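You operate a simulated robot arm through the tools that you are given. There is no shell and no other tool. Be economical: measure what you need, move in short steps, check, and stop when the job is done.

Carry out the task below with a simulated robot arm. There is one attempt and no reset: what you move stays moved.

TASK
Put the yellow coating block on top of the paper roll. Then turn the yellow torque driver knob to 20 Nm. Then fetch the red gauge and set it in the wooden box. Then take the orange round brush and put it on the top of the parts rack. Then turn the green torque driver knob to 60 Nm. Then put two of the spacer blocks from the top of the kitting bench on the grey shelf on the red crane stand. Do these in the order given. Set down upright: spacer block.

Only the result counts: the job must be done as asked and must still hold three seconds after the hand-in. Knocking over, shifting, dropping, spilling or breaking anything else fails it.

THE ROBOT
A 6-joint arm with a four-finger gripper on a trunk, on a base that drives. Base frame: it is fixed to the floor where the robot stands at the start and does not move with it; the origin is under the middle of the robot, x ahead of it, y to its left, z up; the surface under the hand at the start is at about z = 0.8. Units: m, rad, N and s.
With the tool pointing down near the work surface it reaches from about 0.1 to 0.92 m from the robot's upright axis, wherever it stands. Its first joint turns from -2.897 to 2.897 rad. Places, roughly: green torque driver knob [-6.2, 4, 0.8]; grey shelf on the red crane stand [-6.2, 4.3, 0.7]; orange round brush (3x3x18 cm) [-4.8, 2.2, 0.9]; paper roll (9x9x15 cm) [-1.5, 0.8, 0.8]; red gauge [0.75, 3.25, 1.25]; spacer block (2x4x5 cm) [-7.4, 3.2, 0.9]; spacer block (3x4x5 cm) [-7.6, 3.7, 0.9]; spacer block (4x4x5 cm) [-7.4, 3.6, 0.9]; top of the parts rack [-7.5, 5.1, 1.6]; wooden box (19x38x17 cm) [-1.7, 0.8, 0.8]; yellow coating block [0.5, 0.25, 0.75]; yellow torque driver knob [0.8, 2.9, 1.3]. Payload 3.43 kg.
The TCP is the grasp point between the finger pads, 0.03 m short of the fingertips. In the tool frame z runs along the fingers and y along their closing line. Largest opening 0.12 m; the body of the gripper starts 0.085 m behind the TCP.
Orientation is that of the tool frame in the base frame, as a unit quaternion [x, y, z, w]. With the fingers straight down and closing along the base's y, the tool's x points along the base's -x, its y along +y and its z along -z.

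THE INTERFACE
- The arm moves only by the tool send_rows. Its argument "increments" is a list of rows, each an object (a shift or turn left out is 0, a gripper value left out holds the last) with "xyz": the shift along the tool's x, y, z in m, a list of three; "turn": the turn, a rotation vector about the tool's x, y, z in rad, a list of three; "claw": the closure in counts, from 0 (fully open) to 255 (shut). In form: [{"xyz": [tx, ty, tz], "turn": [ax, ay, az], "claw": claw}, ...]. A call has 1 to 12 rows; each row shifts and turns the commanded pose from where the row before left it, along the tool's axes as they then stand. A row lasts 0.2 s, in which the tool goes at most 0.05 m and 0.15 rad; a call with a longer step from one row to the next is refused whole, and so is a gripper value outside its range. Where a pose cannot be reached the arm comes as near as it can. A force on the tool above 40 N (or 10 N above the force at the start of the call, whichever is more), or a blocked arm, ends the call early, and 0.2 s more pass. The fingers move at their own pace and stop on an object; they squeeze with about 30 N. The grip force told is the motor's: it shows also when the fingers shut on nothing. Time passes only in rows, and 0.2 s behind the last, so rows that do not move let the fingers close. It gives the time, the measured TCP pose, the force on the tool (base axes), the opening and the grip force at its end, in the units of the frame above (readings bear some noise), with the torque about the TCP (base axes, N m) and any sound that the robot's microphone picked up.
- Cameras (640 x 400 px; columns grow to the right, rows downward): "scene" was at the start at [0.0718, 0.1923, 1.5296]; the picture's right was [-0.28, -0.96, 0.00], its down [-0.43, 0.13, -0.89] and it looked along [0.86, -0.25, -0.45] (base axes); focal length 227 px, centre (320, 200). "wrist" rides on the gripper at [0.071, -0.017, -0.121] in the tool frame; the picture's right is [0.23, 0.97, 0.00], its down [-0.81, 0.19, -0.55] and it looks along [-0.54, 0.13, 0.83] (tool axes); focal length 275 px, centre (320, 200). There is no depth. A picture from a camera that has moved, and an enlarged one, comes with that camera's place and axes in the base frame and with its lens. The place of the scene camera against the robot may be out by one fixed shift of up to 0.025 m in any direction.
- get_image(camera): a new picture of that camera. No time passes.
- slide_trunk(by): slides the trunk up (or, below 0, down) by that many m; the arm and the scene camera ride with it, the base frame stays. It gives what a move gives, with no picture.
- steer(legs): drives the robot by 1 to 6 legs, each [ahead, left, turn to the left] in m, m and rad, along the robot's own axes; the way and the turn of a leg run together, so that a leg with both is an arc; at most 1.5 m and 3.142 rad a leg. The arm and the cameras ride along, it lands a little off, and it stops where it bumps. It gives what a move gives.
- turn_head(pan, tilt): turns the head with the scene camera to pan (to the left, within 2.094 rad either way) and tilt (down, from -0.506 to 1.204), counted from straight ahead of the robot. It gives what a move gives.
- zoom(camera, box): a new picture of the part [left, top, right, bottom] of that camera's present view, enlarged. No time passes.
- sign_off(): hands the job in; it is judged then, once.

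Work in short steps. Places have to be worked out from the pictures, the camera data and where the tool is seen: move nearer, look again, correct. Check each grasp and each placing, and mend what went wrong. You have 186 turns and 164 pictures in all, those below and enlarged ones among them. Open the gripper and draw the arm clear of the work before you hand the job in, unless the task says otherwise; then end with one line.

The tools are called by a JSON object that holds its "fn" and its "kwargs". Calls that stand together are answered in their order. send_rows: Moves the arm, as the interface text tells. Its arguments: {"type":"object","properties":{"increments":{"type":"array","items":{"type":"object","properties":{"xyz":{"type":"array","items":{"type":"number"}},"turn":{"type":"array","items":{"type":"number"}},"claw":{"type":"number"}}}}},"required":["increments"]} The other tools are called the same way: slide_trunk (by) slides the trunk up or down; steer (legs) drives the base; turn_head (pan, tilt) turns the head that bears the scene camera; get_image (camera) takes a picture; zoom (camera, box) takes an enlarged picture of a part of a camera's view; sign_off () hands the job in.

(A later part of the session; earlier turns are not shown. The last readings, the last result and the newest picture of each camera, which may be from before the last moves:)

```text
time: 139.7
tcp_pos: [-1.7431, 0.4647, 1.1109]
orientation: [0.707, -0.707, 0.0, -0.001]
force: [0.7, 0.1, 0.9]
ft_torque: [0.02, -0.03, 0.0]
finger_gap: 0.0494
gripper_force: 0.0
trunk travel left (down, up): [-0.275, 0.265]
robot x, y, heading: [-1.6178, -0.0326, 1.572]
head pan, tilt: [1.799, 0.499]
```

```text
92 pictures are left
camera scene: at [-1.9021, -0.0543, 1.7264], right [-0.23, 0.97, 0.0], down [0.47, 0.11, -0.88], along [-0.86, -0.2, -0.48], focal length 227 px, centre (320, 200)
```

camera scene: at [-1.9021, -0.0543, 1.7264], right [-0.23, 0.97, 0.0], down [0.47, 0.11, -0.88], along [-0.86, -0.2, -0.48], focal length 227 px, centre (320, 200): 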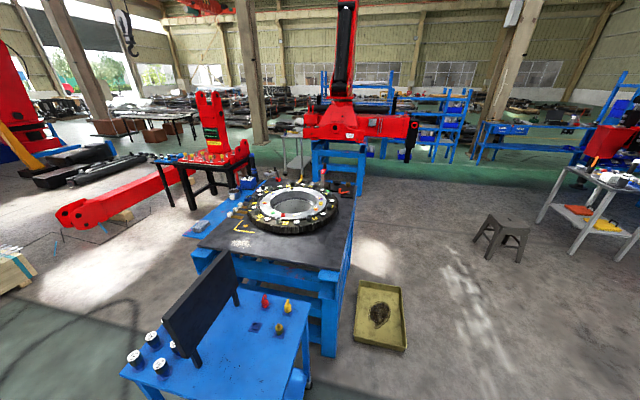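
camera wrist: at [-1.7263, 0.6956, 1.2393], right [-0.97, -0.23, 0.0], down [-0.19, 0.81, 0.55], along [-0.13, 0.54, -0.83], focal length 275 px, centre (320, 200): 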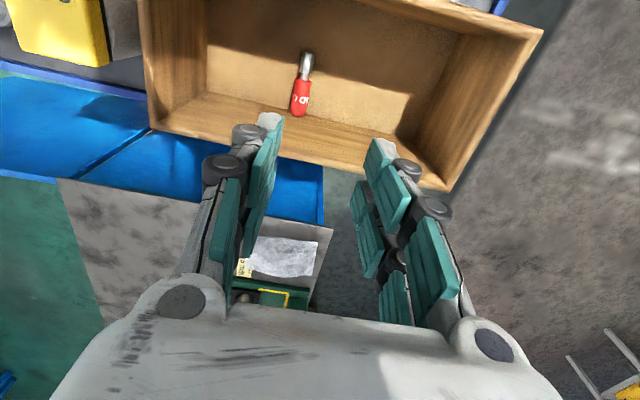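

I see the tray on the floor, the stool near (-4.2, 1.4), and the grey trolley near (-4.7, 2.3) where the brush should be. I drive clear of the bench and then north-west toward the trolley's east side.

{"fn": "steer", "kwargs": {"legs": [[0, 0.6, 0], [0, 0, 0.65], [0.664, 0, 0], [1.3, 0, 0]]}}

{"fn": "turn_head", "kwargs": {"pan": 0.35, "tilt": 0.4}}

{"fn": "get_image", "kwargs": {"camera": "scene"}}

```text
time: 142.6
tcp_pos: [-2.2813, 0.4435, 1.1117]
orientation: [0.771, -0.637, 0.0, -0.001]
force: [0.6, -0.1, 0.6]
ft_torque: [0.05, 0.0, -0.01]
finger_gap: 0.0496
gripper_force: 0.0
trunk travel left (down, up): [-0.275, 0.265]
robot x, y, heading: [-2.0651, -0.0204, 1.753]
head pan, tilt: [1.799, 0.499]
stopped in leg 1: the robot was blocked; the commanded pose is now the measured one
```

```text
time: 144.2
tcp_pos: [-2.2802, 0.444, 1.1115]
orientation: [0.771, -0.637, 0.001, 0.0]
force: [0.0, -0.4, -0.6]
ft_torque: [0.02, 0.01, -0.02]
finger_gap: 0.0493
gripper_force: 0.0
trunk travel left (down, up): [-0.275, 0.265]
robot x, y, heading: [-2.063, -0.0215, 1.763]
head pan, tilt: [0.351, 0.4]
```

```text
91 pictures are left
camera scene: at [-2.3004, 0.0215, 1.7355], right [0.86, 0.52, 0.0], down [0.2, -0.33, -0.92], along [-0.47, 0.79, -0.39], focal length 227 px, centre (320, 200)
```

scene: 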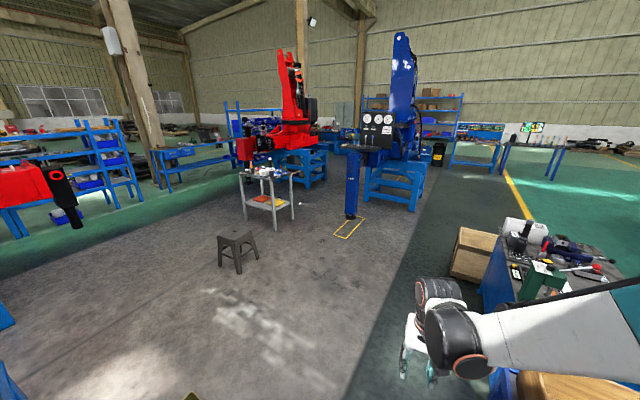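

The base bumped lightly on its left rear (the small blue table's corner). I ease back right, turn to 2.2 rad and go out diagonally between the table and the bench.

{"fn": "steer", "kwargs": {"legs": [[0, -0.06, 0], [0, 0, 0.45], [0.3, 0.07, 0]]}}

{"fn": "turn_head", "kwargs": {"pan": 1.2, "tilt": 0.8}}

{"fn": "get_image", "kwargs": {"camera": "scene"}}

```text
time: 148.2
tcp_pos: [-2.6338, 0.5137, 1.1106]
orientation: [0.894, -0.449, 0.0, -0.001]
force: [-1.0, 0.1, 0.0]
ft_torque: [-0.01, -0.06, 0.02]
finger_gap: 0.0493
gripper_force: 0.1
trunk travel left (down, up): [-0.275, 0.265]
robot x, y, heading: [-2.2361, 0.1902, 2.211]
head pan, tilt: [0.351, 0.4]
```

```text
time: 149.3
tcp_pos: [-2.6345, 0.5132, 1.1119]
orientation: [0.894, -0.448, 0.0, -0.001]
force: [-0.5, 0.3, -0.4]
ft_torque: [0.03, 0.04, -0.01]
finger_gap: 0.0493
gripper_force: 0.1
trunk travel left (down, up): [-0.275, 0.265]
robot x, y, heading: [-2.2376, 0.1895, 2.212]
head pan, tilt: [1.201, 0.799]
```

```text
90 pictures are left
camera scene: at [-2.4595, 0.0525, 1.7005], right [-0.27, 0.96, 0.0], down [0.69, 0.19, -0.7], along [-0.67, -0.19, -0.72], focal length 227 px, centre (320, 200)
```

scene: 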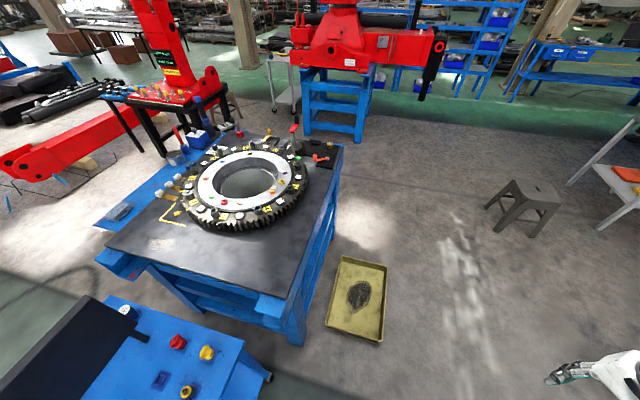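

All clear. I continue north-west to about (-3.55, 1.85), then turn to face west and look at the trolley.

{"fn": "steer", "kwargs": {"legs": [[0.6, 0, 0.02], [1.5, 0, 0], [0, 0, 0.75]]}}

{"fn": "turn_head", "kwargs": {"pan": 0.0, "tilt": 0.5}}

{"fn": "get_image", "kwargs": {"camera": "scene"}}

```text
time: 161.5
tcp_pos: [-3.9884, 1.7976, 1.1115]
orientation: [0.995, -0.095, -0.001, -0.001]
force: [-0.3, 0.0, -0.4]
ft_torque: [-0.03, 0.01, -0.03]
finger_gap: 0.0495
gripper_force: 0.0
trunk travel left (down, up): [-0.275, 0.265]
robot x, y, heading: [-3.476, 1.8267, 2.952]
head pan, tilt: [1.201, 0.799]
```

```text
time: 162.9
tcp_pos: [-3.9889, 1.7969, 1.112]
orientation: [0.995, -0.095, -0.001, -0.002]
force: [0.3, -1.0, -0.6]
ft_torque: [-0.01, 0.0, -0.02]
finger_gap: 0.0495
gripper_force: 0.0
trunk travel left (down, up): [-0.275, 0.265]
robot x, y, heading: [-3.4816, 1.8272, 2.954]
head pan, tilt: [0.0, 0.499]
```

```text
89 pictures are left
camera scene: at [-3.583, 1.6621, 1.7264], right [0.19, 0.98, 0.0], down [0.47, -0.09, -0.88], along [-0.86, 0.17, -0.48], focal length 227 px, centre (320, 200)
```

scene: 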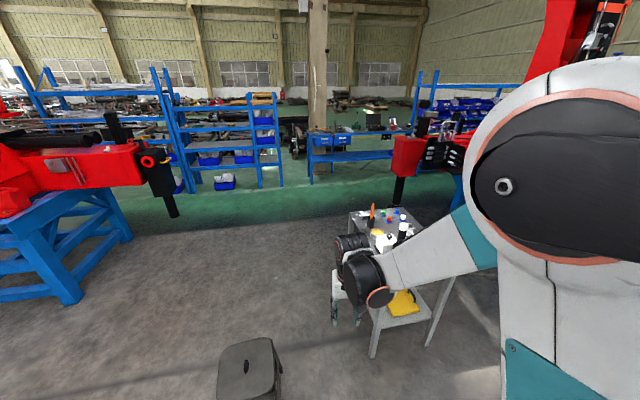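

The trolley shows behind the hand. I zoom in to find the orange brush.

{"fn": "zoom", "kwargs": {"camera": "scene", "box": [320, 180, 480, 280]}}

```text
4.00 times, centred on (400, 230) of scene
camera zoom: at [-3.583, 1.6621, 1.7264], right [0.19, 0.98, 0.0], down [0.47, -0.09, -0.88], along [-0.86, 0.17, -0.48], focal length 907 px, centre (0, 80)
```

zoom: 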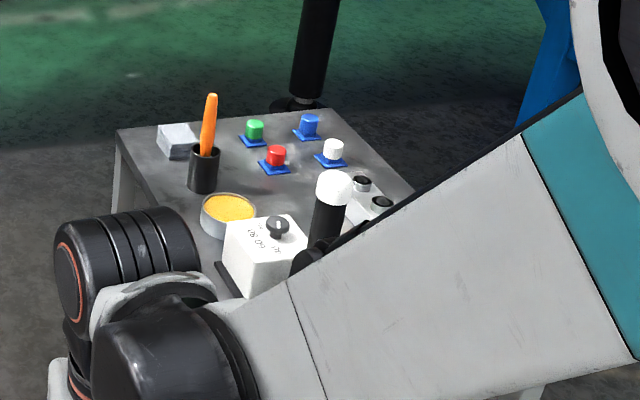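

The brush stands in a black cup at about (-4.78, 2.25), its top at z ≈ 0.98. I raise the trunk a little and move to the trolley's east side facing west.

{"fn": "slide_trunk", "kwargs": {"by": 0.1}}

{"fn": "steer", "kwargs": {"legs": [[0, -0.295, 0], [0, 0, 0.187], [0.43, 0, 0]]}}

{"fn": "get_image", "kwargs": {"camera": "scene"}}

{"fn": "get_image", "kwargs": {"camera": "wrist"}}

```text
time: 164.2
tcp_pos: [-3.9891, 1.7982, 1.2111]
orientation: [0.995, -0.095, 0.0, -0.001]
force: [0.0, -0.3, -0.3]
ft_torque: [0.01, -0.01, -0.02]
finger_gap: 0.0494
gripper_force: 0.0
trunk travel left (down, up): [-0.375, 0.165]
robot x, y, heading: [-3.4815, 1.8244, 2.949]
head pan, tilt: [0.0, 0.499]
```

```text
time: 169.2
tcp_pos: [-4.3564, 2.003, 1.2105]
orientation: [1.0, -0.008, 0.001, -0.001]
force: [-0.9, 0.5, 0.9]
ft_torque: [-0.02, -0.01, 0.02]
finger_gap: 0.049
gripper_force: 0.2
trunk travel left (down, up): [-0.375, 0.165]
robot x, y, heading: [-3.8577, 2.1211, 3.123]
head pan, tilt: [0.0, 0.499]
```

```text
87 pictures are left
camera scene: at [-3.9305, 1.9381, 1.8263], right [0.02, 1.0, 0.0], down [0.48, -0.01, -0.88], along [-0.88, 0.02, -0.48], focal length 227 px, centre (320, 200)
```

scene: 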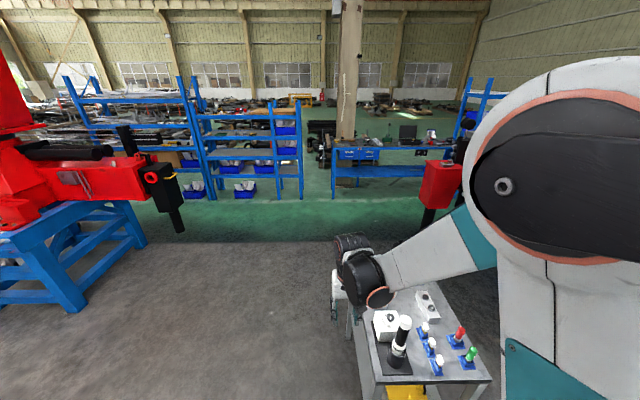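

```text
86 pictures are left
camera wrist: at [-4.2842, 2.0184, 1.3332], right [0.21, -0.98, 0.0], down [-0.81, -0.18, 0.55], along [-0.54, -0.12, -0.83], focal length 275 px, centre (320, 200)
```

wrist: 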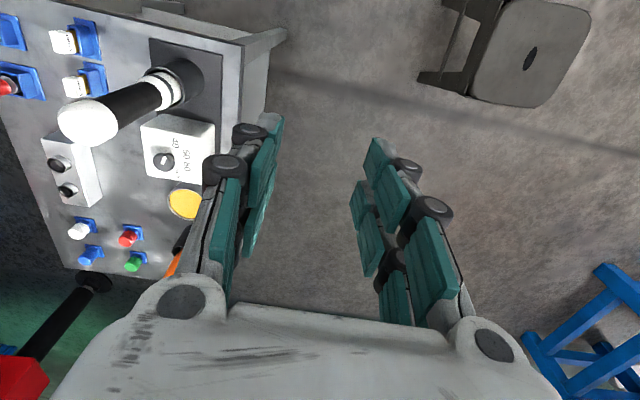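

The brush peeks out at the left of the wrist view. I swing the tool toward (-4.58, 2.2) at the same height and look.

{"fn": "send_rows", "kwargs": {"increments": [{"xyz": [-0.02, -0.045, 0]}, {"xyz": [-0.02, -0.045, 0]}, {"xyz": [-0.02, -0.045, 0]}, {"xyz": [-0.03, -0.035, 0]}, {"xyz": [-0.04, 0, 0]}, {"xyz": [-0.04, 0, 0]}, {}]}}

{"fn": "get_image", "kwargs": {"camera": "wrist"}}

{"fn": "get_image", "kwargs": {"camera": "scene"}}

```text
time: 170.8
tcp_pos: [-4.5217, 2.1777, 1.2133]
orientation: [1.0, -0.009, 0.0, -0.001]
force: [0.9, 1.0, 0.2]
ft_torque: [-0.01, 0.02, 0.0]
finger_gap: 0.0494
gripper_force: 0.0
trunk travel left (down, up): [-0.375, 0.165]
robot x, y, heading: [-3.8579, 2.1163, 3.118]
head pan, tilt: [0.0, 0.499]
```

```text
85 pictures are left
camera wrist: at [-4.4495, 2.1923, 1.3352], right [0.21, -0.98, 0.0], down [-0.81, -0.18, 0.55], along [-0.54, -0.12, -0.83], focal length 275 px, centre (320, 200)
```

wrist: 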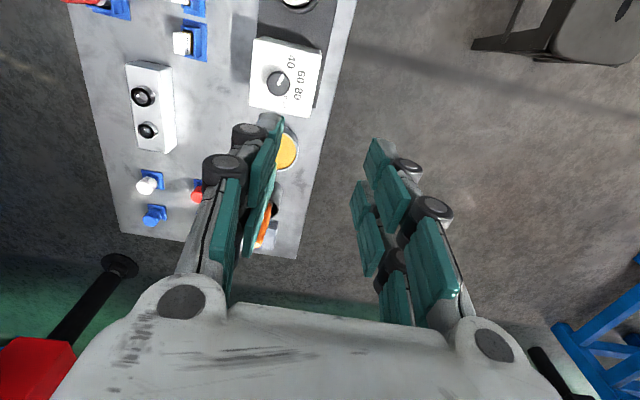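

```text
84 pictures are left
camera scene: at [-3.9284, 1.9381, 1.8265], right [0.02, 1.0, 0.0], down [0.48, -0.01, -0.88], along [-0.88, 0.02, -0.48], focal length 227 px, centre (320, 200)
```

scene: 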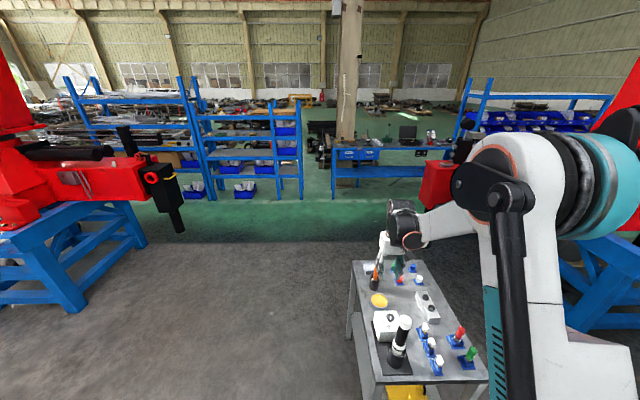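

The brush seems to be near (-4.78, 2.22). I move closer with the fingers opened a bit more for a clearer view.

{"fn": "send_rows", "kwargs": {"increments": [{"xyz": [-0.045, -0.02, 0], "claw": 100}, {"xyz": [-0.045, -0.02, 0]}, {"xyz": [-0.045, 0, 0.02]}, {}]}}

{"fn": "get_image", "kwargs": {"camera": "wrist"}}

{"fn": "zoom", "kwargs": {"camera": "scene", "box": [330, 220, 450, 320]}}

```text
time: 171.8
tcp_pos: [-4.6545, 2.2184, 1.1896]
orientation: [1.0, -0.009, 0.0, -0.001]
force: [0.2, 0.4, -0.4]
ft_torque: [0.03, 0.04, -0.02]
finger_gap: 0.0731
gripper_force: 0.2
trunk travel left (down, up): [-0.375, 0.165]
robot x, y, heading: [-3.858, 2.1207, 3.12]
head pan, tilt: [0.0, 0.499]
```

```text
83 pictures are left
camera wrist: at [-4.5819, 2.234, 1.3118], right [0.21, -0.98, 0.0], down [-0.81, -0.18, 0.55], along [-0.54, -0.12, -0.83], focal length 275 px, centre (320, 200)
```

wrist: 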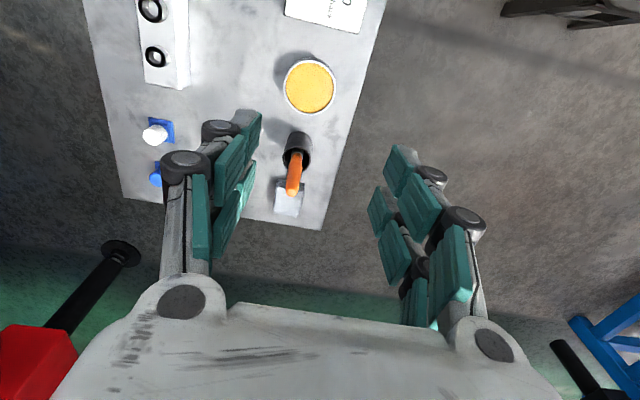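

```text
4.00 times, centred on (390, 270) of scene
camera zoom: at [-3.9278, 1.9382, 1.8266], right [0.02, 1.0, 0.0], down [0.48, -0.01, -0.88], along [-0.88, 0.02, -0.48], focal length 907 px, centre (40, -80)
```

zoom: 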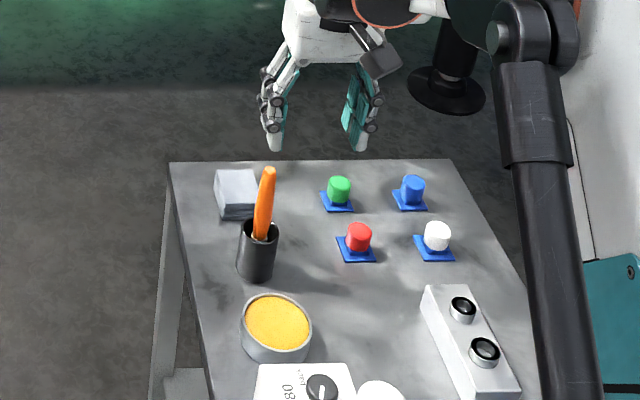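

The brush axis is at about (-4.73, 2.23), its top at z ≈ 1.05 and the cup's mouth near 0.98. I go above it to check the alignment.

{"fn": "send_rows", "kwargs": {"increments": [{"xyz": [-0.04, -0.007, 0]}, {"xyz": [-0.035, -0.006, 0.02]}, {"xyz": [0, 0, 0.035]}, {}]}}

{"fn": "get_image", "kwargs": {"camera": "wrist"}}

{"fn": "zoom", "kwargs": {"camera": "scene", "box": [330, 220, 450, 320]}}

```text
time: 172.8
tcp_pos: [-4.7285, 2.2314, 1.1341]
orientation: [1.0, -0.009, 0.0, -0.001]
force: [0.6, 0.3, 0.6]
ft_torque: [0.0, -0.02, -0.02]
finger_gap: 0.0733
gripper_force: 0.0
trunk travel left (down, up): [-0.375, 0.165]
robot x, y, heading: [-3.8582, 2.1188, 3.125]
head pan, tilt: [0.0, 0.499]
```

```text
81 pictures are left
camera wrist: at [-4.6572, 2.2471, 1.2572], right [0.21, -0.98, 0.0], down [-0.81, -0.18, 0.55], along [-0.54, -0.12, -0.83], focal length 275 px, centre (320, 200)
```

wrist: 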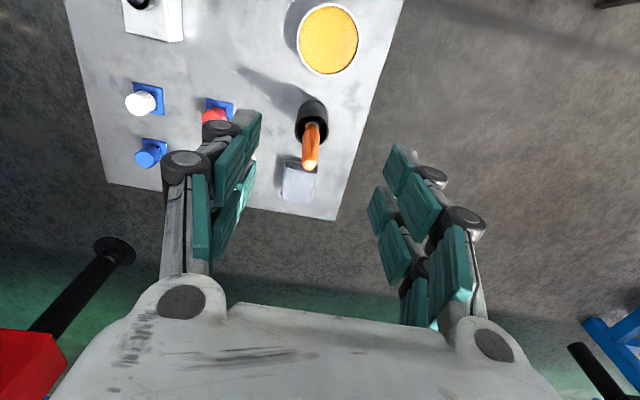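

```text
4.00 times, centred on (390, 270) of scene
camera zoom: at [-3.9295, 1.9383, 1.8264], right [0.02, 1.0, 0.0], down [0.48, -0.01, -0.88], along [-0.88, 0.02, -0.48], focal length 907 px, centre (40, -80)
```

zoom: 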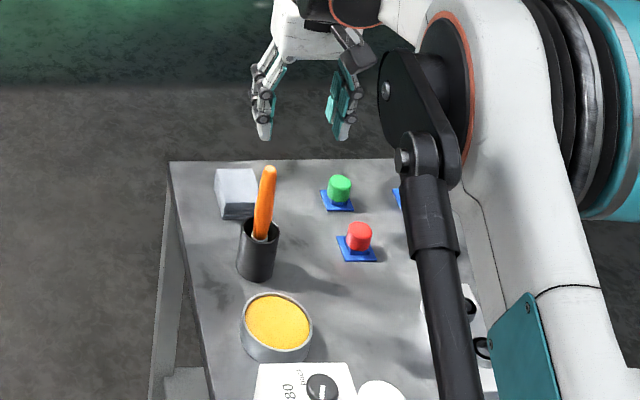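

Wrist-only triangulation puts the brush top at about (-4.788, 2.227, 0.975). That is at my reach limit, so I drive 10 cm ahead and then recentre over it.

{"fn": "steer", "kwargs": {"legs": [[0.09, 0, 0]]}}

{"fn": "get_image", "kwargs": {"camera": "wrist"}}

```text
time: 173.9
tcp_pos: [-4.8207, 2.2325, 1.1334]
orientation: [1.0, -0.009, -0.001, -0.001]
force: [-0.7, 0.3, -0.3]
ft_torque: [0.03, -0.1, 0.03]
finger_gap: 0.0729
gripper_force: 0.0
trunk travel left (down, up): [-0.375, 0.165]
robot x, y, heading: [-3.9498, 2.1182, 3.119]
head pan, tilt: [0.0, 0.499]
```

```text
79 pictures are left
camera wrist: at [-4.7488, 2.2487, 1.256], right [0.21, -0.98, 0.0], down [-0.81, -0.18, 0.55], along [-0.54, -0.12, -0.83], focal length 275 px, centre (320, 200)
```

wrist: 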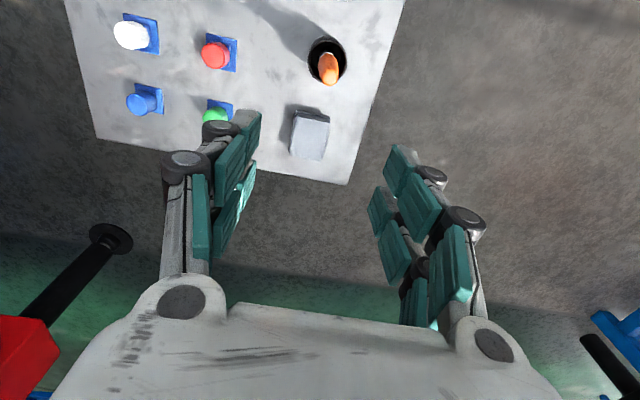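

The brush top is now fixed at (-4.797, 2.229, 0.968). I centre over it and descend to just above.

{"fn": "send_rows", "kwargs": {"increments": [{"xyz": [0.024, 0.004, 0]}, {"xyz": [0, 0, 0.045]}, {"xyz": [0, 0, 0.045]}, {}]}}

{"fn": "get_image", "kwargs": {"camera": "wrist"}}

```text
time: 174.9
tcp_pos: [-4.798, 2.2296, 1.0462]
orientation: [1.0, -0.009, 0.0, -0.001]
force: [0.1, 0.0, 0.3]
ft_torque: [-0.01, 0.04, -0.02]
finger_gap: 0.0729
gripper_force: 0.0
trunk travel left (down, up): [-0.375, 0.165]
robot x, y, heading: [-3.9452, 2.1212, 3.124]
head pan, tilt: [0.0, 0.499]
```

```text
78 pictures are left
camera wrist: at [-4.7254, 2.2449, 1.1685], right [0.21, -0.98, 0.0], down [-0.81, -0.18, 0.55], along [-0.54, -0.12, -0.83], focal length 275 px, centre (320, 200)
```

wrist: 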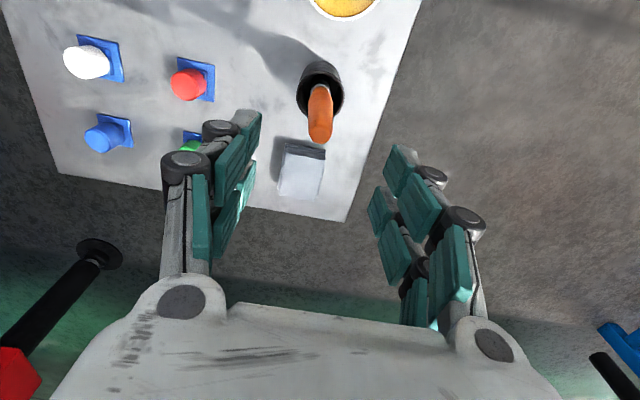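

Well centred. I descend to TCP z ≈ 0.94, close on the handle and lift it out of the cup.

{"fn": "send_rows", "kwargs": {"increments": [{"xyz": [-0.002, 0.002, 0.04]}, {"xyz": [0, 0, 0.04]}, {"xyz": [0, 0, 0.025]}, {}, {"claw": 255}, {}, {}, {}]}}

{"fn": "get_image", "kwargs": {"camera": "wrist"}}

```text
time: 176.7
tcp_pos: [-4.7866, 2.2241, 0.9523]
orientation: [1.0, -0.009, -0.002, -0.001]
force: [-0.1, 0.1, 0.9]
ft_torque: [0.01, 0.0, 0.02]
finger_gap: 0.0212
gripper_force: 29.6
out of reach, approached as far as the arm can: row 3
trunk travel left (down, up): [-0.375, 0.165]
robot x, y, heading: [-3.9482, 2.1206, 3.122]
head pan, tilt: [0.0, 0.499]
```

```text
77 pictures are left
camera wrist: at [-4.7139, 2.2391, 1.0734], right [0.21, -0.98, 0.0], down [-0.81, -0.18, 0.55], along [-0.54, -0.12, -0.83], focal length 275 px, centre (320, 200)
```

wrist: 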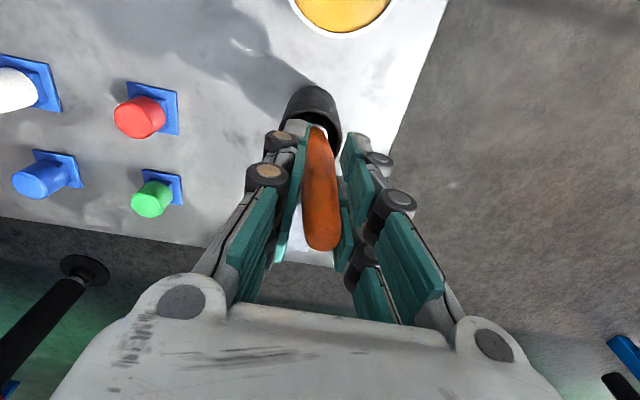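

The handle is gripped (2.1 cm). I lift straight up with the trunk to clear the cup.

{"fn": "slide_trunk", "kwargs": {"by": 0.16}}

{"fn": "get_image", "kwargs": {"camera": "wrist"}}

{"fn": "get_image", "kwargs": {"camera": "scene"}}

```text
time: 178.6
tcp_pos: [-4.7868, 2.2233, 1.1118]
orientation: [1.0, -0.009, -0.002, -0.001]
force: [-0.1, 0.7, -0.5]
ft_torque: [-0.01, 0.0, 0.03]
finger_gap: 0.0209
gripper_force: 30.4
trunk travel left (down, up): [-0.535, 0.005]
robot x, y, heading: [-3.9458, 2.1165, 3.124]
head pan, tilt: [0.0, 0.499]
```

```text
76 pictures are left
camera wrist: at [-4.7141, 2.2391, 1.2331], right [0.21, -0.98, 0.0], down [-0.81, -0.18, 0.55], along [-0.54, -0.12, -0.83], focal length 275 px, centre (320, 200)
```

wrist: 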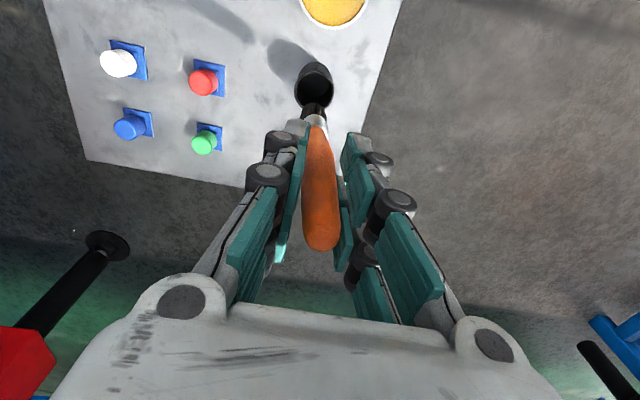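

```text
75 pictures are left
camera scene: at [-4.0197, 1.9399, 1.9863], right [0.02, 1.0, 0.0], down [0.48, -0.01, -0.88], along [-0.88, 0.02, -0.48], focal length 227 px, centre (320, 200)
```

scene: 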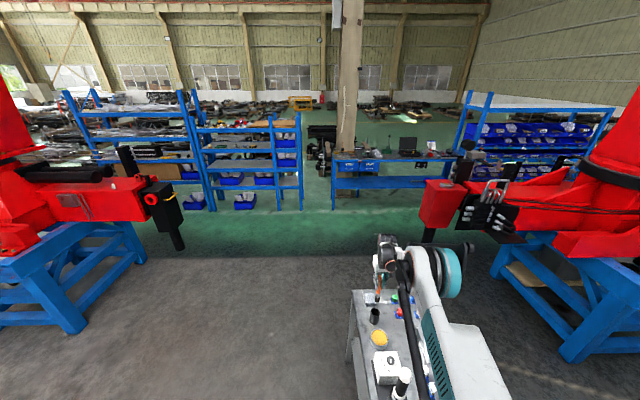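

The brush is out of the cup. I raise it a little more, retract over the trolley and then back away.

{"fn": "send_rows", "kwargs": {"increments": [{"xyz": [0, 0, -0.045]}, {"xyz": [0, 0.01, -0.045]}, {"xyz": [0.02, 0.02, -0.04]}, {"xyz": [0.045, 0, 0]}, {"xyz": [0.045, 0, 0]}, {"xyz": [0.045, 0, 0]}, {"xyz": [0.045, 0, 0]}, {"xyz": [0.045, 0, 0]}, {"xyz": [0.045, 0, 0]}, {"xyz": [0.045, 0, 0]}, {}]}}

{"fn": "steer", "kwargs": {"legs": [[-0.4, 0.5, 0], [0, 0.35, 0]]}}

{"fn": "get_image", "kwargs": {"camera": "scene"}}

```text
time: 181.0
tcp_pos: [-4.4548, 2.1875, 1.2412]
orientation: [1.0, -0.01, -0.001, 0.0]
force: [0.4, -0.4, -0.5]
ft_torque: [0.01, -0.04, 0.02]
finger_gap: 0.0208
gripper_force: 30.3
trunk travel left (down, up): [-0.535, 0.005]
robot x, y, heading: [-3.9482, 2.1192, 3.121]
head pan, tilt: [0.0, 0.499]
```

```text
time: 186.5
tcp_pos: [-4.0494, 1.313, 1.2414]
orientation: [1.0, -0.003, -0.002, -0.001]
force: [-0.5, -0.3, -0.4]
ft_torque: [0.05, 0.01, 0.01]
finger_gap: 0.0208
gripper_force: 30.3
trunk travel left (down, up): [-0.535, 0.005]
robot x, y, heading: [-3.5412, 1.2533, 3.134]
head pan, tilt: [0.0, 0.499]
```

```text
74 pictures are left
camera scene: at [-3.6109, 1.0693, 1.9862], right [0.01, 1.0, 0.0], down [0.48, 0.0, -0.88], along [-0.88, 0.01, -0.48], focal length 227 px, centre (320, 200)
```

scene: 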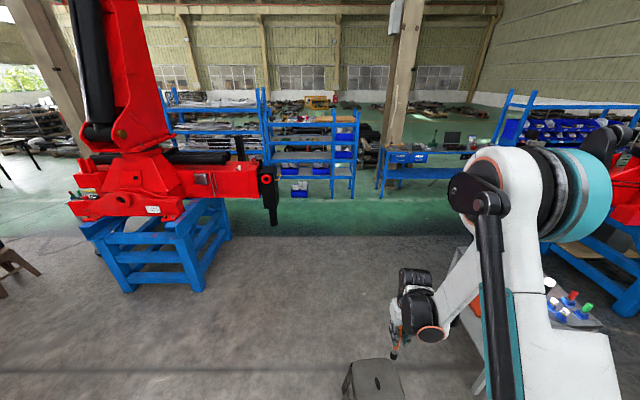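

The way between the stool and the left crane is clear. I pass south of the stool, then head north-west.

{"fn": "steer", "kwargs": {"legs": [[0.3, 0.5, 0], [0.7, 0, 0], [0, 0, -0.77], [1.3, 0, 0]]}}

{"fn": "turn_head", "kwargs": {"pan": -0.2, "tilt": 0.35}}

{"fn": "get_image", "kwargs": {"camera": "scene"}}

```text
time: 201.2
tcp_pos: [-5.8427, 1.9259, 1.2413]
orientation: [0.941, -0.338, -0.001, -0.001]
force: [0.7, -0.1, 0.0]
ft_torque: [0.01, -0.01, 0.07]
finger_gap: 0.0205
gripper_force: 29.7
trunk travel left (down, up): [-0.535, 0.005]
robot x, y, heading: [-5.4866, 1.5584, 2.454]
head pan, tilt: [0.0, 0.499]
```

```text
time: 201.9
tcp_pos: [-5.8412, 1.9276, 1.2418]
orientation: [0.941, -0.338, -0.001, -0.002]
force: [0.4, -0.5, -0.7]
ft_torque: [0.01, 0.01, -0.01]
finger_gap: 0.0208
gripper_force: 29.5
trunk travel left (down, up): [-0.535, 0.005]
robot x, y, heading: [-5.4864, 1.5553, 2.452]
head pan, tilt: [-0.201, 0.351]
```

```text
73 pictures are left
camera scene: at [-5.6548, 1.4818, 2.0], right [0.78, 0.63, 0.0], down [0.22, -0.27, -0.94], along [-0.59, 0.73, -0.34], focal length 227 px, centre (320, 200)
```

scene: 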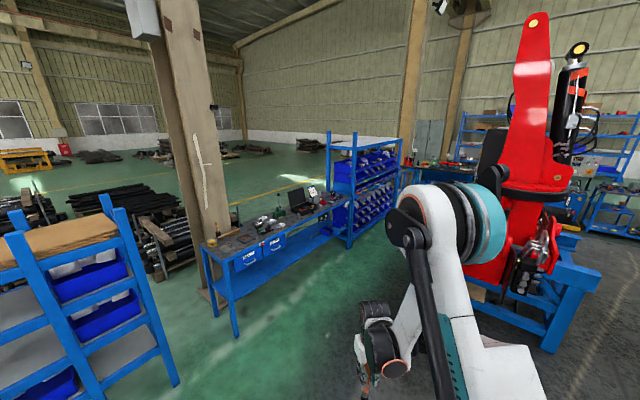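

The kitting bench runs along x ≈ -7.4, with the parts rack north of it and the red crane stand to the east. I drive north-west into the aisle and look again.

{"fn": "steer", "kwargs": {"legs": [[0, 0, -0.25], [1.4, 0, 0]]}}

{"fn": "turn_head", "kwargs": {"pan": -0.3, "tilt": 0.45}}

{"fn": "get_image", "kwargs": {"camera": "scene"}}

```text
time: 209.7
tcp_pos: [-6.5226, 3.1457, 1.2406]
orientation: [0.883, -0.47, -0.002, -0.001]
force: [-0.1, 1.3, -0.8]
ft_torque: [0.0, -0.04, 0.01]
finger_gap: 0.0209
gripper_force: 30.0
trunk travel left (down, up): [-0.535, 0.005]
robot x, y, heading: [-6.2864, 2.6898, 2.159]
head pan, tilt: [-0.201, 0.351]
```

```text
time: 210.3
tcp_pos: [-6.5231, 3.1451, 1.2404]
orientation: [0.883, -0.469, -0.001, -0.001]
force: [0.2, 0.1, -1.0]
ft_torque: [0.02, 0.01, 0.01]
finger_gap: 0.0208
gripper_force: 30.0
trunk travel left (down, up): [-0.535, 0.005]
robot x, y, heading: [-6.2873, 2.6899, 2.161]
head pan, tilt: [-0.3, 0.45]
```

```text
72 pictures are left
camera scene: at [-6.4653, 2.6696, 1.9909], right [0.96, 0.29, 0.0], down [0.13, -0.42, -0.9], along [-0.26, 0.86, -0.43], focal length 227 px, centre (320, 200)
```

scene: 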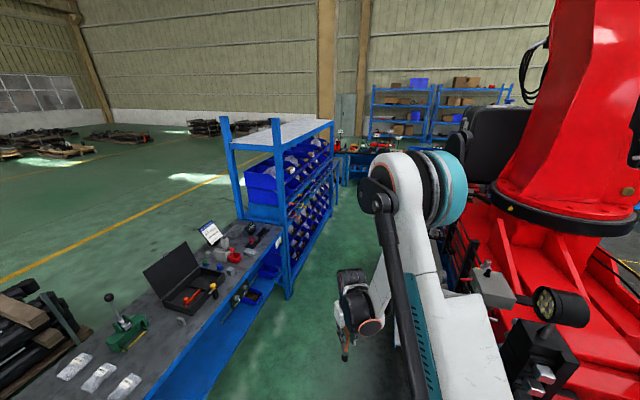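

The rack top spans about x -7.66 to -7.28 and y 4.2 to 6.0, at z ≈ 1.6. I drive up the aisle centre (x ≈ -6.66) and then turn west to face the rack.

{"fn": "steer", "kwargs": {"legs": [[0, 0, -0.105], [0.8, 0, 0], [0, 0, -0.485]]}}

{"fn": "turn_head", "kwargs": {"pan": -0.4, "tilt": 0.7}}

{"fn": "get_image", "kwargs": {"camera": "scene"}}

```text
time: 216.6
tcp_pos: [-6.5952, 3.9097, 1.243]
orientation: [-0.702, 0.712, 0.001, 0.002]
force: [0.4, -0.2, 0.2]
ft_torque: [0.02, -0.03, 0.01]
finger_gap: 0.0208
gripper_force: 29.7
trunk travel left (down, up): [-0.535, 0.005]
robot x, y, heading: [-6.6602, 3.405, 1.556]
head pan, tilt: [-0.3, 0.45]
```

```text
time: 217.3
tcp_pos: [-6.5955, 3.9109, 1.2417]
orientation: [-0.702, 0.712, 0.001, 0.003]
force: [-0.3, -0.4, -0.4]
ft_torque: [0.01, 0.0, 0.01]
finger_gap: 0.0212
gripper_force: 29.8
trunk travel left (down, up): [-0.535, 0.005]
robot x, y, heading: [-6.6612, 3.4031, 1.555]
head pan, tilt: [-0.4, 0.7]
```

```text
71 pictures are left
camera scene: at [-6.8232, 3.4818, 1.9687], right [0.92, -0.4, 0.0], down [-0.26, -0.59, -0.77], along [0.31, 0.7, -0.64], focal length 227 px, centre (320, 200)
```

scene: 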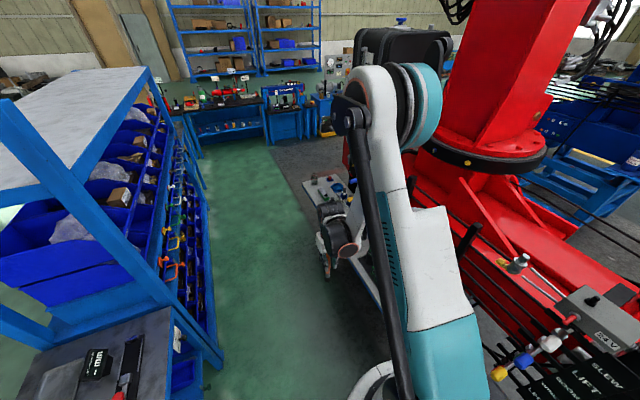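

The aisle ahead is free. I keep slightly left, drive 1.3 m north, turn west, and look at the rack's top.

{"fn": "steer", "kwargs": {"legs": [[0, 0.09, 0], [1.3, 0, 0.015], [0, 0, 1.57]]}}

{"fn": "turn_head", "kwargs": {"pan": 0.0, "tilt": 0.5}}

{"fn": "get_image", "kwargs": {"camera": "scene"}}

```text
time: 228.3
tcp_pos: [-7.2636, 4.7923, 1.2419]
orientation: [1.0, -0.019, -0.002, -0.001]
force: [-0.3, 0.2, -0.3]
ft_torque: [0.02, 0.0, -0.02]
finger_gap: 0.0206
gripper_force: 30.4
trunk travel left (down, up): [-0.535, 0.005]
robot x, y, heading: [-6.7587, 4.7141, 3.109]
head pan, tilt: [-0.4, 0.7]
```

```text
time: 229.2
tcp_pos: [-7.2634, 4.7912, 1.2426]
orientation: [1.0, -0.019, -0.002, -0.001]
force: [-0.1, -0.5, -0.5]
ft_torque: [0.0, 0.02, 0.0]
finger_gap: 0.0208
gripper_force: 29.8
trunk travel left (down, up): [-0.535, 0.005]
robot x, y, heading: [-6.7599, 4.7156, 3.105]
head pan, tilt: [0.0, 0.499]
```

```text
70 pictures are left
camera scene: at [-6.8329, 4.535, 1.9863], right [0.04, 1.0, 0.0], down [0.48, -0.02, -0.88], along [-0.88, 0.03, -0.48], focal length 227 px, centre (320, 200)
```

scene: 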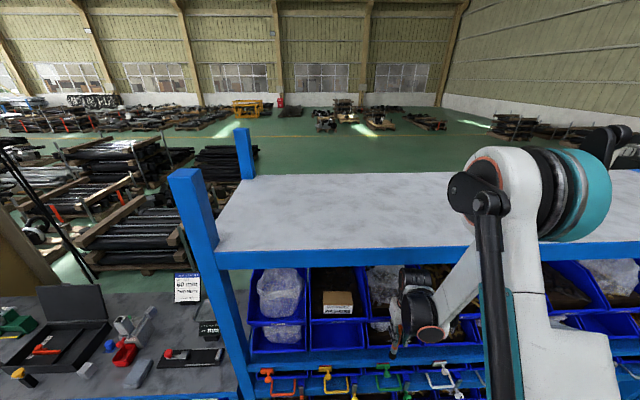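

The rack top is flat and empty. I'll lay the brush down horizontally: first I retract, rise, and tilt the tool 45° so the brush points forward.

{"fn": "send_rows", "kwargs": {"increments": [{"xyz": [0.0325, 0, -0.036]}, {"xyz": [0.0325, 0, -0.036]}, {"xyz": [0.0325, 0, -0.036]}, {"xyz": [0.0325, 0, -0.036]}, {"turn": [0, -0.13, 0]}, {"turn": [0, -0.13, 0]}, {"turn": [0, -0.13, 0]}, {"turn": [0, -0.13, 0]}, {"turn": [0, -0.13, 0]}, {"turn": [0, -0.13, 0]}, {}]}}

{"fn": "get_image", "kwargs": {"camera": "scene"}}

```text
time: 231.6
tcp_pos: [-7.1441, 4.7918, 1.4197]
orientation: [0.924, -0.019, -0.381, -0.008]
force: [-0.1, 0.6, -0.1]
ft_torque: [0.0, -0.01, 0.0]
finger_gap: 0.0207
gripper_force: 30.1
out of reach, approached as far as the arm can: row 9, 10
trunk travel left (down, up): [-0.535, 0.005]
robot x, y, heading: [-6.7591, 4.7126, 3.103]
head pan, tilt: [0.0, 0.499]
```

```text
69 pictures are left
camera scene: at [-6.8326, 4.5348, 1.9864], right [0.04, 1.0, 0.0], down [0.48, -0.02, -0.88], along [-0.88, 0.03, -0.48], focal length 227 px, centre (320, 200)
```

scene: 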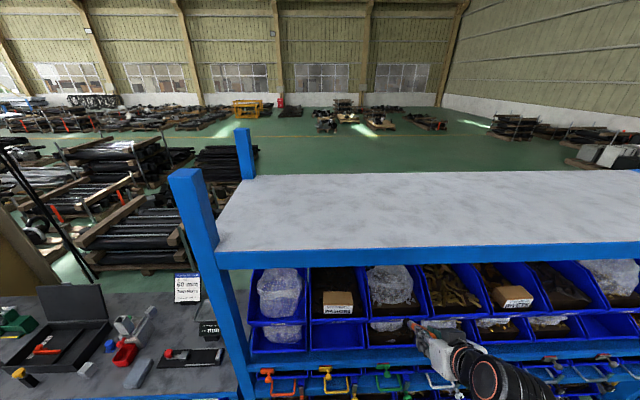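

The tilt works, though the arm is near its inner limit. I raise at this tilt to about z = 1.72.

{"fn": "send_rows", "kwargs": {"increments": [{"xyz": [-0.0316, 0, -0.032]}, {"xyz": [-0.0316, 0, -0.032]}, {"xyz": [-0.0316, 0, -0.032]}, {"xyz": [-0.0316, 0, -0.032]}, {"xyz": [-0.0316, 0, -0.032]}, {"xyz": [-0.0316, 0, -0.032]}, {"xyz": [-0.0316, 0, -0.032]}, {}]}}

{"fn": "get_image", "kwargs": {"camera": "scene"}}

```text
time: 232.1
tcp_pos: [-7.2696, 4.8149, 1.5049]
orientation: [0.924, 0.001, -0.382, 0.0]
force: [-0.6, 0.9, -0.5]
ft_torque: [-0.01, -0.01, 0.03]
finger_gap: 0.0208
gripper_force: 29.9
trunk travel left (down, up): [-0.535, 0.005]
robot x, y, heading: [-6.7572, 4.7118, 3.101]
head pan, tilt: [0.0, 0.499]
stopped in row 2: the arm was blocked; the commanded pose is now the measured one
```

```text
68 pictures are left
camera scene: at [-6.8336, 4.5423, 1.9832], right [0.11, 0.99, 0.0], down [0.51, -0.06, -0.86], along [-0.85, 0.1, -0.51], focal length 227 px, centre (320, 200)
```

scene: 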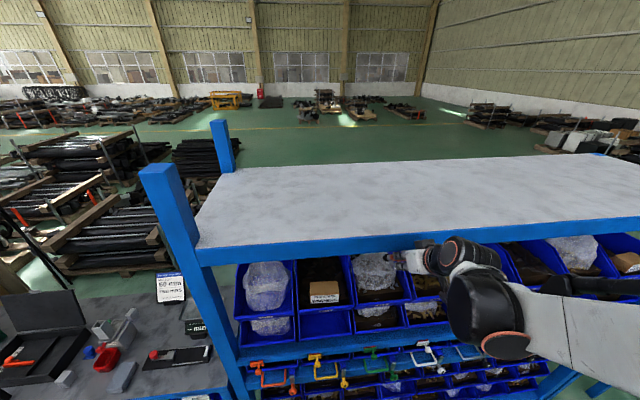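

The arm lurched forward and was blocked. I check with the wrist camera and a zoom before moving further.

{"fn": "get_image", "kwargs": {"camera": "wrist"}}

{"fn": "zoom", "kwargs": {"camera": "scene", "box": [340, 200, 540, 325]}}

```text
67 pictures are left
camera wrist: at [-7.1317, 4.8327, 1.5411], right [0.17, -0.97, -0.16], down [-0.18, -0.19, 0.96], along [-0.97, -0.13, -0.21], focal length 275 px, centre (320, 200)
```

wrist: 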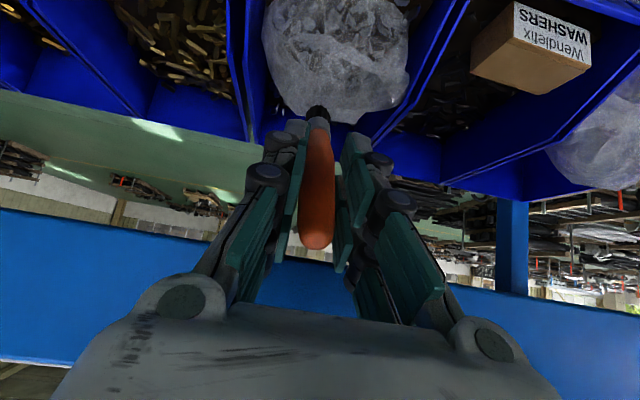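

```text
3.20 times, centred on (440, 262) of scene
camera zoom: at [-6.8336, 4.5423, 1.9832], right [0.11, 0.99, 0.0], down [0.51, -0.06, -0.86], along [-0.85, 0.1, -0.51], focal length 726 px, centre (-64, 0)
```

zoom: 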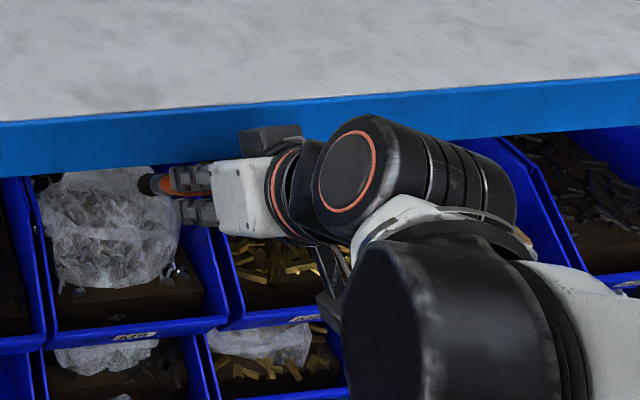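

The hand is under the top beam near the bag of parts. The safest way out is to back the base straight off, so I check behind me first.

{"fn": "turn_head", "kwargs": {"pan": 2.09, "tilt": 0.9}}

{"fn": "get_image", "kwargs": {"camera": "scene"}}

{"fn": "turn_head", "kwargs": {"pan": -2.09, "tilt": 0.9}}

{"fn": "get_image", "kwargs": {"camera": "scene"}}

```text
time: 234.1
tcp_pos: [-7.2677, 4.817, 1.5054]
orientation: [0.924, 0.001, -0.383, 0.001]
force: [-0.1, 0.6, -0.2]
ft_torque: [0.0, -0.04, 0.03]
finger_gap: 0.0203
gripper_force: 30.2
trunk travel left (down, up): [-0.535, 0.005]
robot x, y, heading: [-6.7561, 4.7147, 3.101]
head pan, tilt: [2.089, 0.901]
```

```text
65 pictures are left
camera scene: at [-6.8168, 4.5352, 1.9524], right [0.05, 1.0, 0.0], down [0.78, -0.04, -0.62], along [-0.62, 0.03, -0.78], focal length 227 px, centre (320, 200)
```

scene: 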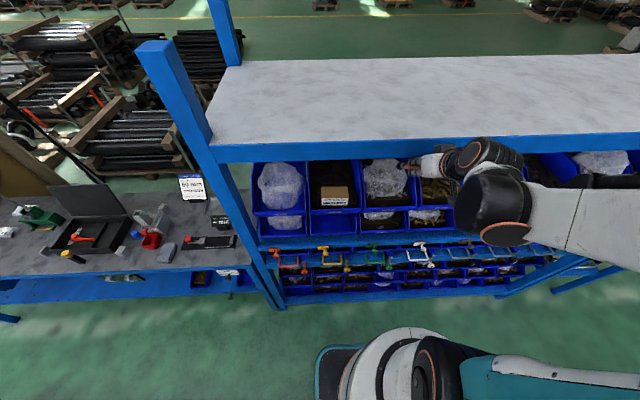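

```text
time: 237.5
tcp_pos: [-7.2623, 4.8105, 1.5043]
orientation: [0.924, 0.004, -0.383, 0.002]
force: [-0.6, -0.7, 0.2]
ft_torque: [0.03, -0.04, 0.01]
finger_gap: 0.0204
gripper_force: 30.2
trunk travel left (down, up): [-0.535, 0.005]
robot x, y, heading: [-6.7582, 4.7132, 3.103]
head pan, tilt: [-2.089, 0.901]
```

```text
64 pictures are left
camera scene: at [-6.8176, 4.5395, 1.9537], right [0.11, 0.99, 0.0], down [0.77, -0.08, -0.63], along [-0.63, 0.07, -0.77], focal length 227 px, centre (320, 200)
```

scene: 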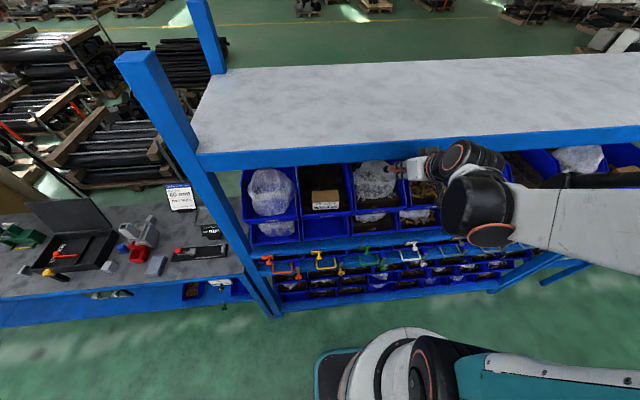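

The head cannot pan just now (the folded arm seems to be in its way). The aisle behind was seen free earlier to about x = -6.2, so I back the base off by 0.2 m in two short legs.

{"fn": "steer", "kwargs": {"legs": [[-0.1, 0, 0], [-0.1, 0, 0]]}}

{"fn": "get_image", "kwargs": {"camera": "scene"}}

{"fn": "get_image", "kwargs": {"camera": "wrist"}}

```text
time: 239.4
tcp_pos: [-7.0588, 4.8015, 1.5056]
orientation: [0.924, 0.005, -0.383, 0.002]
force: [0.8, -0.1, -0.1]
ft_torque: [-0.03, -0.03, 0.0]
finger_gap: 0.0207
gripper_force: 29.5
trunk travel left (down, up): [-0.535, 0.005]
robot x, y, heading: [-6.5575, 4.7066, 3.104]
head pan, tilt: [-2.089, 0.901]
```

```text
63 pictures are left
camera scene: at [-6.6148, 4.5328, 1.9541], right [0.12, 0.99, 0.0], down [0.77, -0.09, -0.64], along [-0.63, 0.08, -0.77], focal length 227 px, centre (320, 200)
```

scene: 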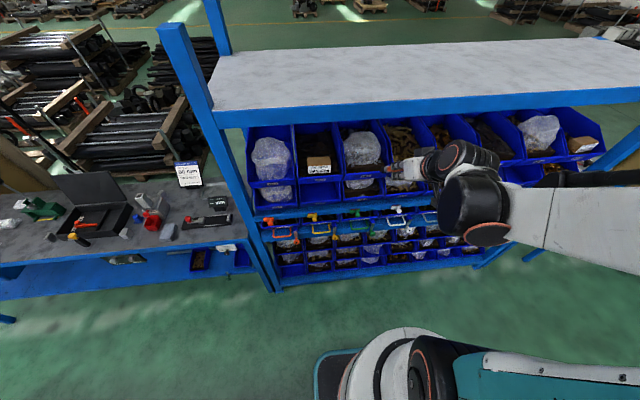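

```text
62 pictures are left
camera wrist: at [-6.9233, 4.8202, 1.5415], right [0.17, -0.97, -0.16], down [-0.18, -0.19, 0.96], along [-0.97, -0.14, -0.21], focal length 275 px, centre (320, 200)
```

wrist: 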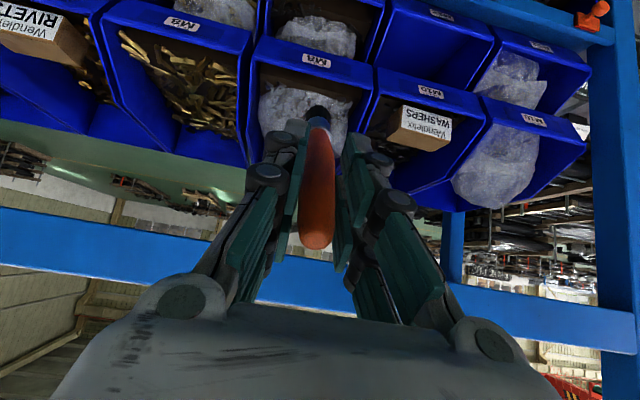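

I'm backed out cleanly and the bins look undisturbed. With 0.5 m of forward reach I now raise the tool in small steps.

{"fn": "send_rows", "kwargs": {"increments": [{"xyz": [-0.021, 0, -0.021]}, {"xyz": [-0.0283, 0, -0.0283]}, {"xyz": [-0.0283, 0, -0.0283]}, {"xyz": [-0.0283, 0, -0.0283]}, {}]}}

{"fn": "get_image", "kwargs": {"camera": "scene"}}

```text
time: 240.2
tcp_pos: [-7.1344, 4.8028, 1.6217]
orientation: [0.924, 0.023, -0.382, 0.009]
force: [-0.6, -1.6, -0.3]
ft_torque: [0.09, -0.1, -0.09]
finger_gap: 0.0206
gripper_force: 30.2
trunk travel left (down, up): [-0.535, 0.005]
robot x, y, heading: [-6.5573, 4.7082, 3.107]
head pan, tilt: [-2.089, 0.901]
stopped in row 3: the arm was blocked; the commanded pose is now the measured one
```

```text
61 pictures are left
camera scene: at [-6.6152, 4.5413, 1.9543], right [0.24, 0.97, 0.0], down [0.75, -0.18, -0.64], along [-0.62, 0.15, -0.77], focal length 227 px, centre (320, 200)
```

scene: 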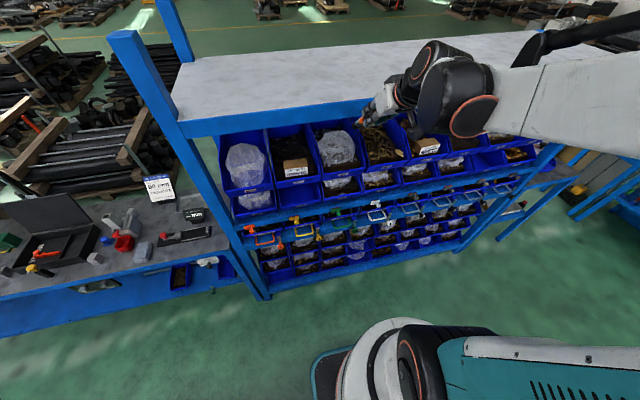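

The arm's elbow is pushing against the head, and my rightward pan command made that worse. I turn the head left, out of the arm's way.

{"fn": "turn_head", "kwargs": {"pan": 1.0, "tilt": 0.5}}

{"fn": "send_rows", "kwargs": {"increments": [{"xyz": [-0.021, 0, -0.021]}, {"xyz": [-0.0283, 0, -0.0283]}, {}]}}

{"fn": "get_image", "kwargs": {"camera": "scene"}}

{"fn": "get_image", "kwargs": {"camera": "wrist"}}

```text
time: 242.8
tcp_pos: [-7.136, 4.8047, 1.6224]
orientation: [0.924, 0.024, -0.382, 0.01]
force: [0.5, -0.1, 0.2]
ft_torque: [-0.01, 0.0, 0.0]
finger_gap: 0.0209
gripper_force: 29.9
trunk travel left (down, up): [-0.535, 0.005]
robot x, y, heading: [-6.5602, 4.706, 3.107]
head pan, tilt: [1.0, 0.499]
```

```text
time: 243.6
tcp_pos: [-7.155, 4.8137, 1.6965]
orientation: [0.924, 0.02, -0.383, 0.008]
force: [9.0, 0.5, -0.7]
ft_torque: [0.06, -0.9, 0.05]
finger_gap: 0.0206
gripper_force: 29.4
trunk travel left (down, up): [-0.535, 0.005]
robot x, y, heading: [-6.5545, 4.7029, 3.11]
head pan, tilt: [1.0, 0.499]
```

```text
60 pictures are left
camera scene: at [-6.6151, 4.5437, 1.9583], right [0.25, 0.97, 0.0], down [0.71, -0.18, -0.68], along [-0.66, 0.17, -0.74], focal length 227 px, centre (320, 200)
```

scene: 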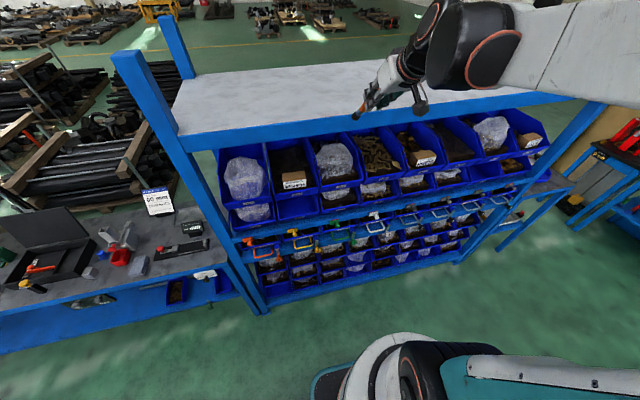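

```text
59 pictures are left
camera wrist: at [-7.02, 4.8364, 1.7328], right [0.21, -0.96, -0.16], down [-0.17, -0.2, 0.96], along [-0.96, -0.17, -0.21], focal length 275 px, centre (320, 200)
```

wrist: 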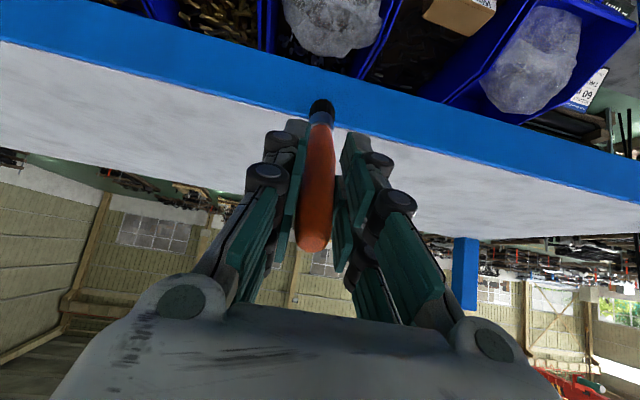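

The brush tip touches the front beam (9 N). I ease back and up to clear it.

{"fn": "send_rows", "kwargs": {"increments": [{"xyz": [-0.004, 0, -0.03]}, {"xyz": [-0.0177, 0, -0.038]}, {"xyz": [-0.021, 0, -0.021]}, {}]}}

{"fn": "get_image", "kwargs": {"camera": "wrist"}}

```text
time: 244.3
tcp_pos: [-7.1705, 4.8081, 1.7644]
orientation: [0.923, 0.034, -0.382, 0.014]
force: [-0.3, -0.2, -0.5]
ft_torque: [0.04, -0.04, 0.0]
finger_gap: 0.0207
gripper_force: 30.5
trunk travel left (down, up): [-0.535, 0.005]
robot x, y, heading: [-6.5542, 4.7073, 3.106]
head pan, tilt: [1.0, 0.499]
stopped in row 3: the arm was blocked; the commanded pose is now the measured one
```

```text
58 pictures are left
camera wrist: at [-7.0365, 4.8354, 1.801], right [0.23, -0.96, -0.16], down [-0.17, -0.2, 0.96], along [-0.96, -0.2, -0.21], focal length 275 px, centre (320, 200)
```

wrist: 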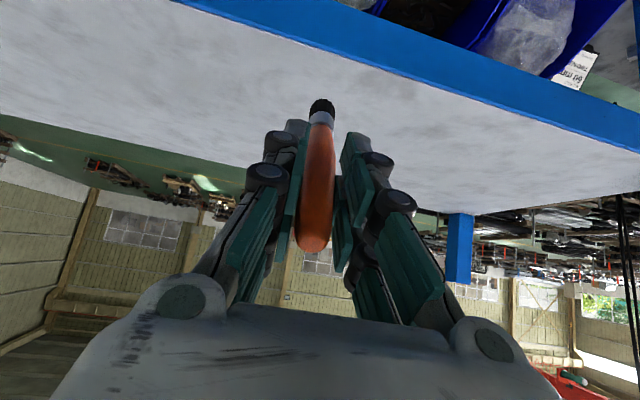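

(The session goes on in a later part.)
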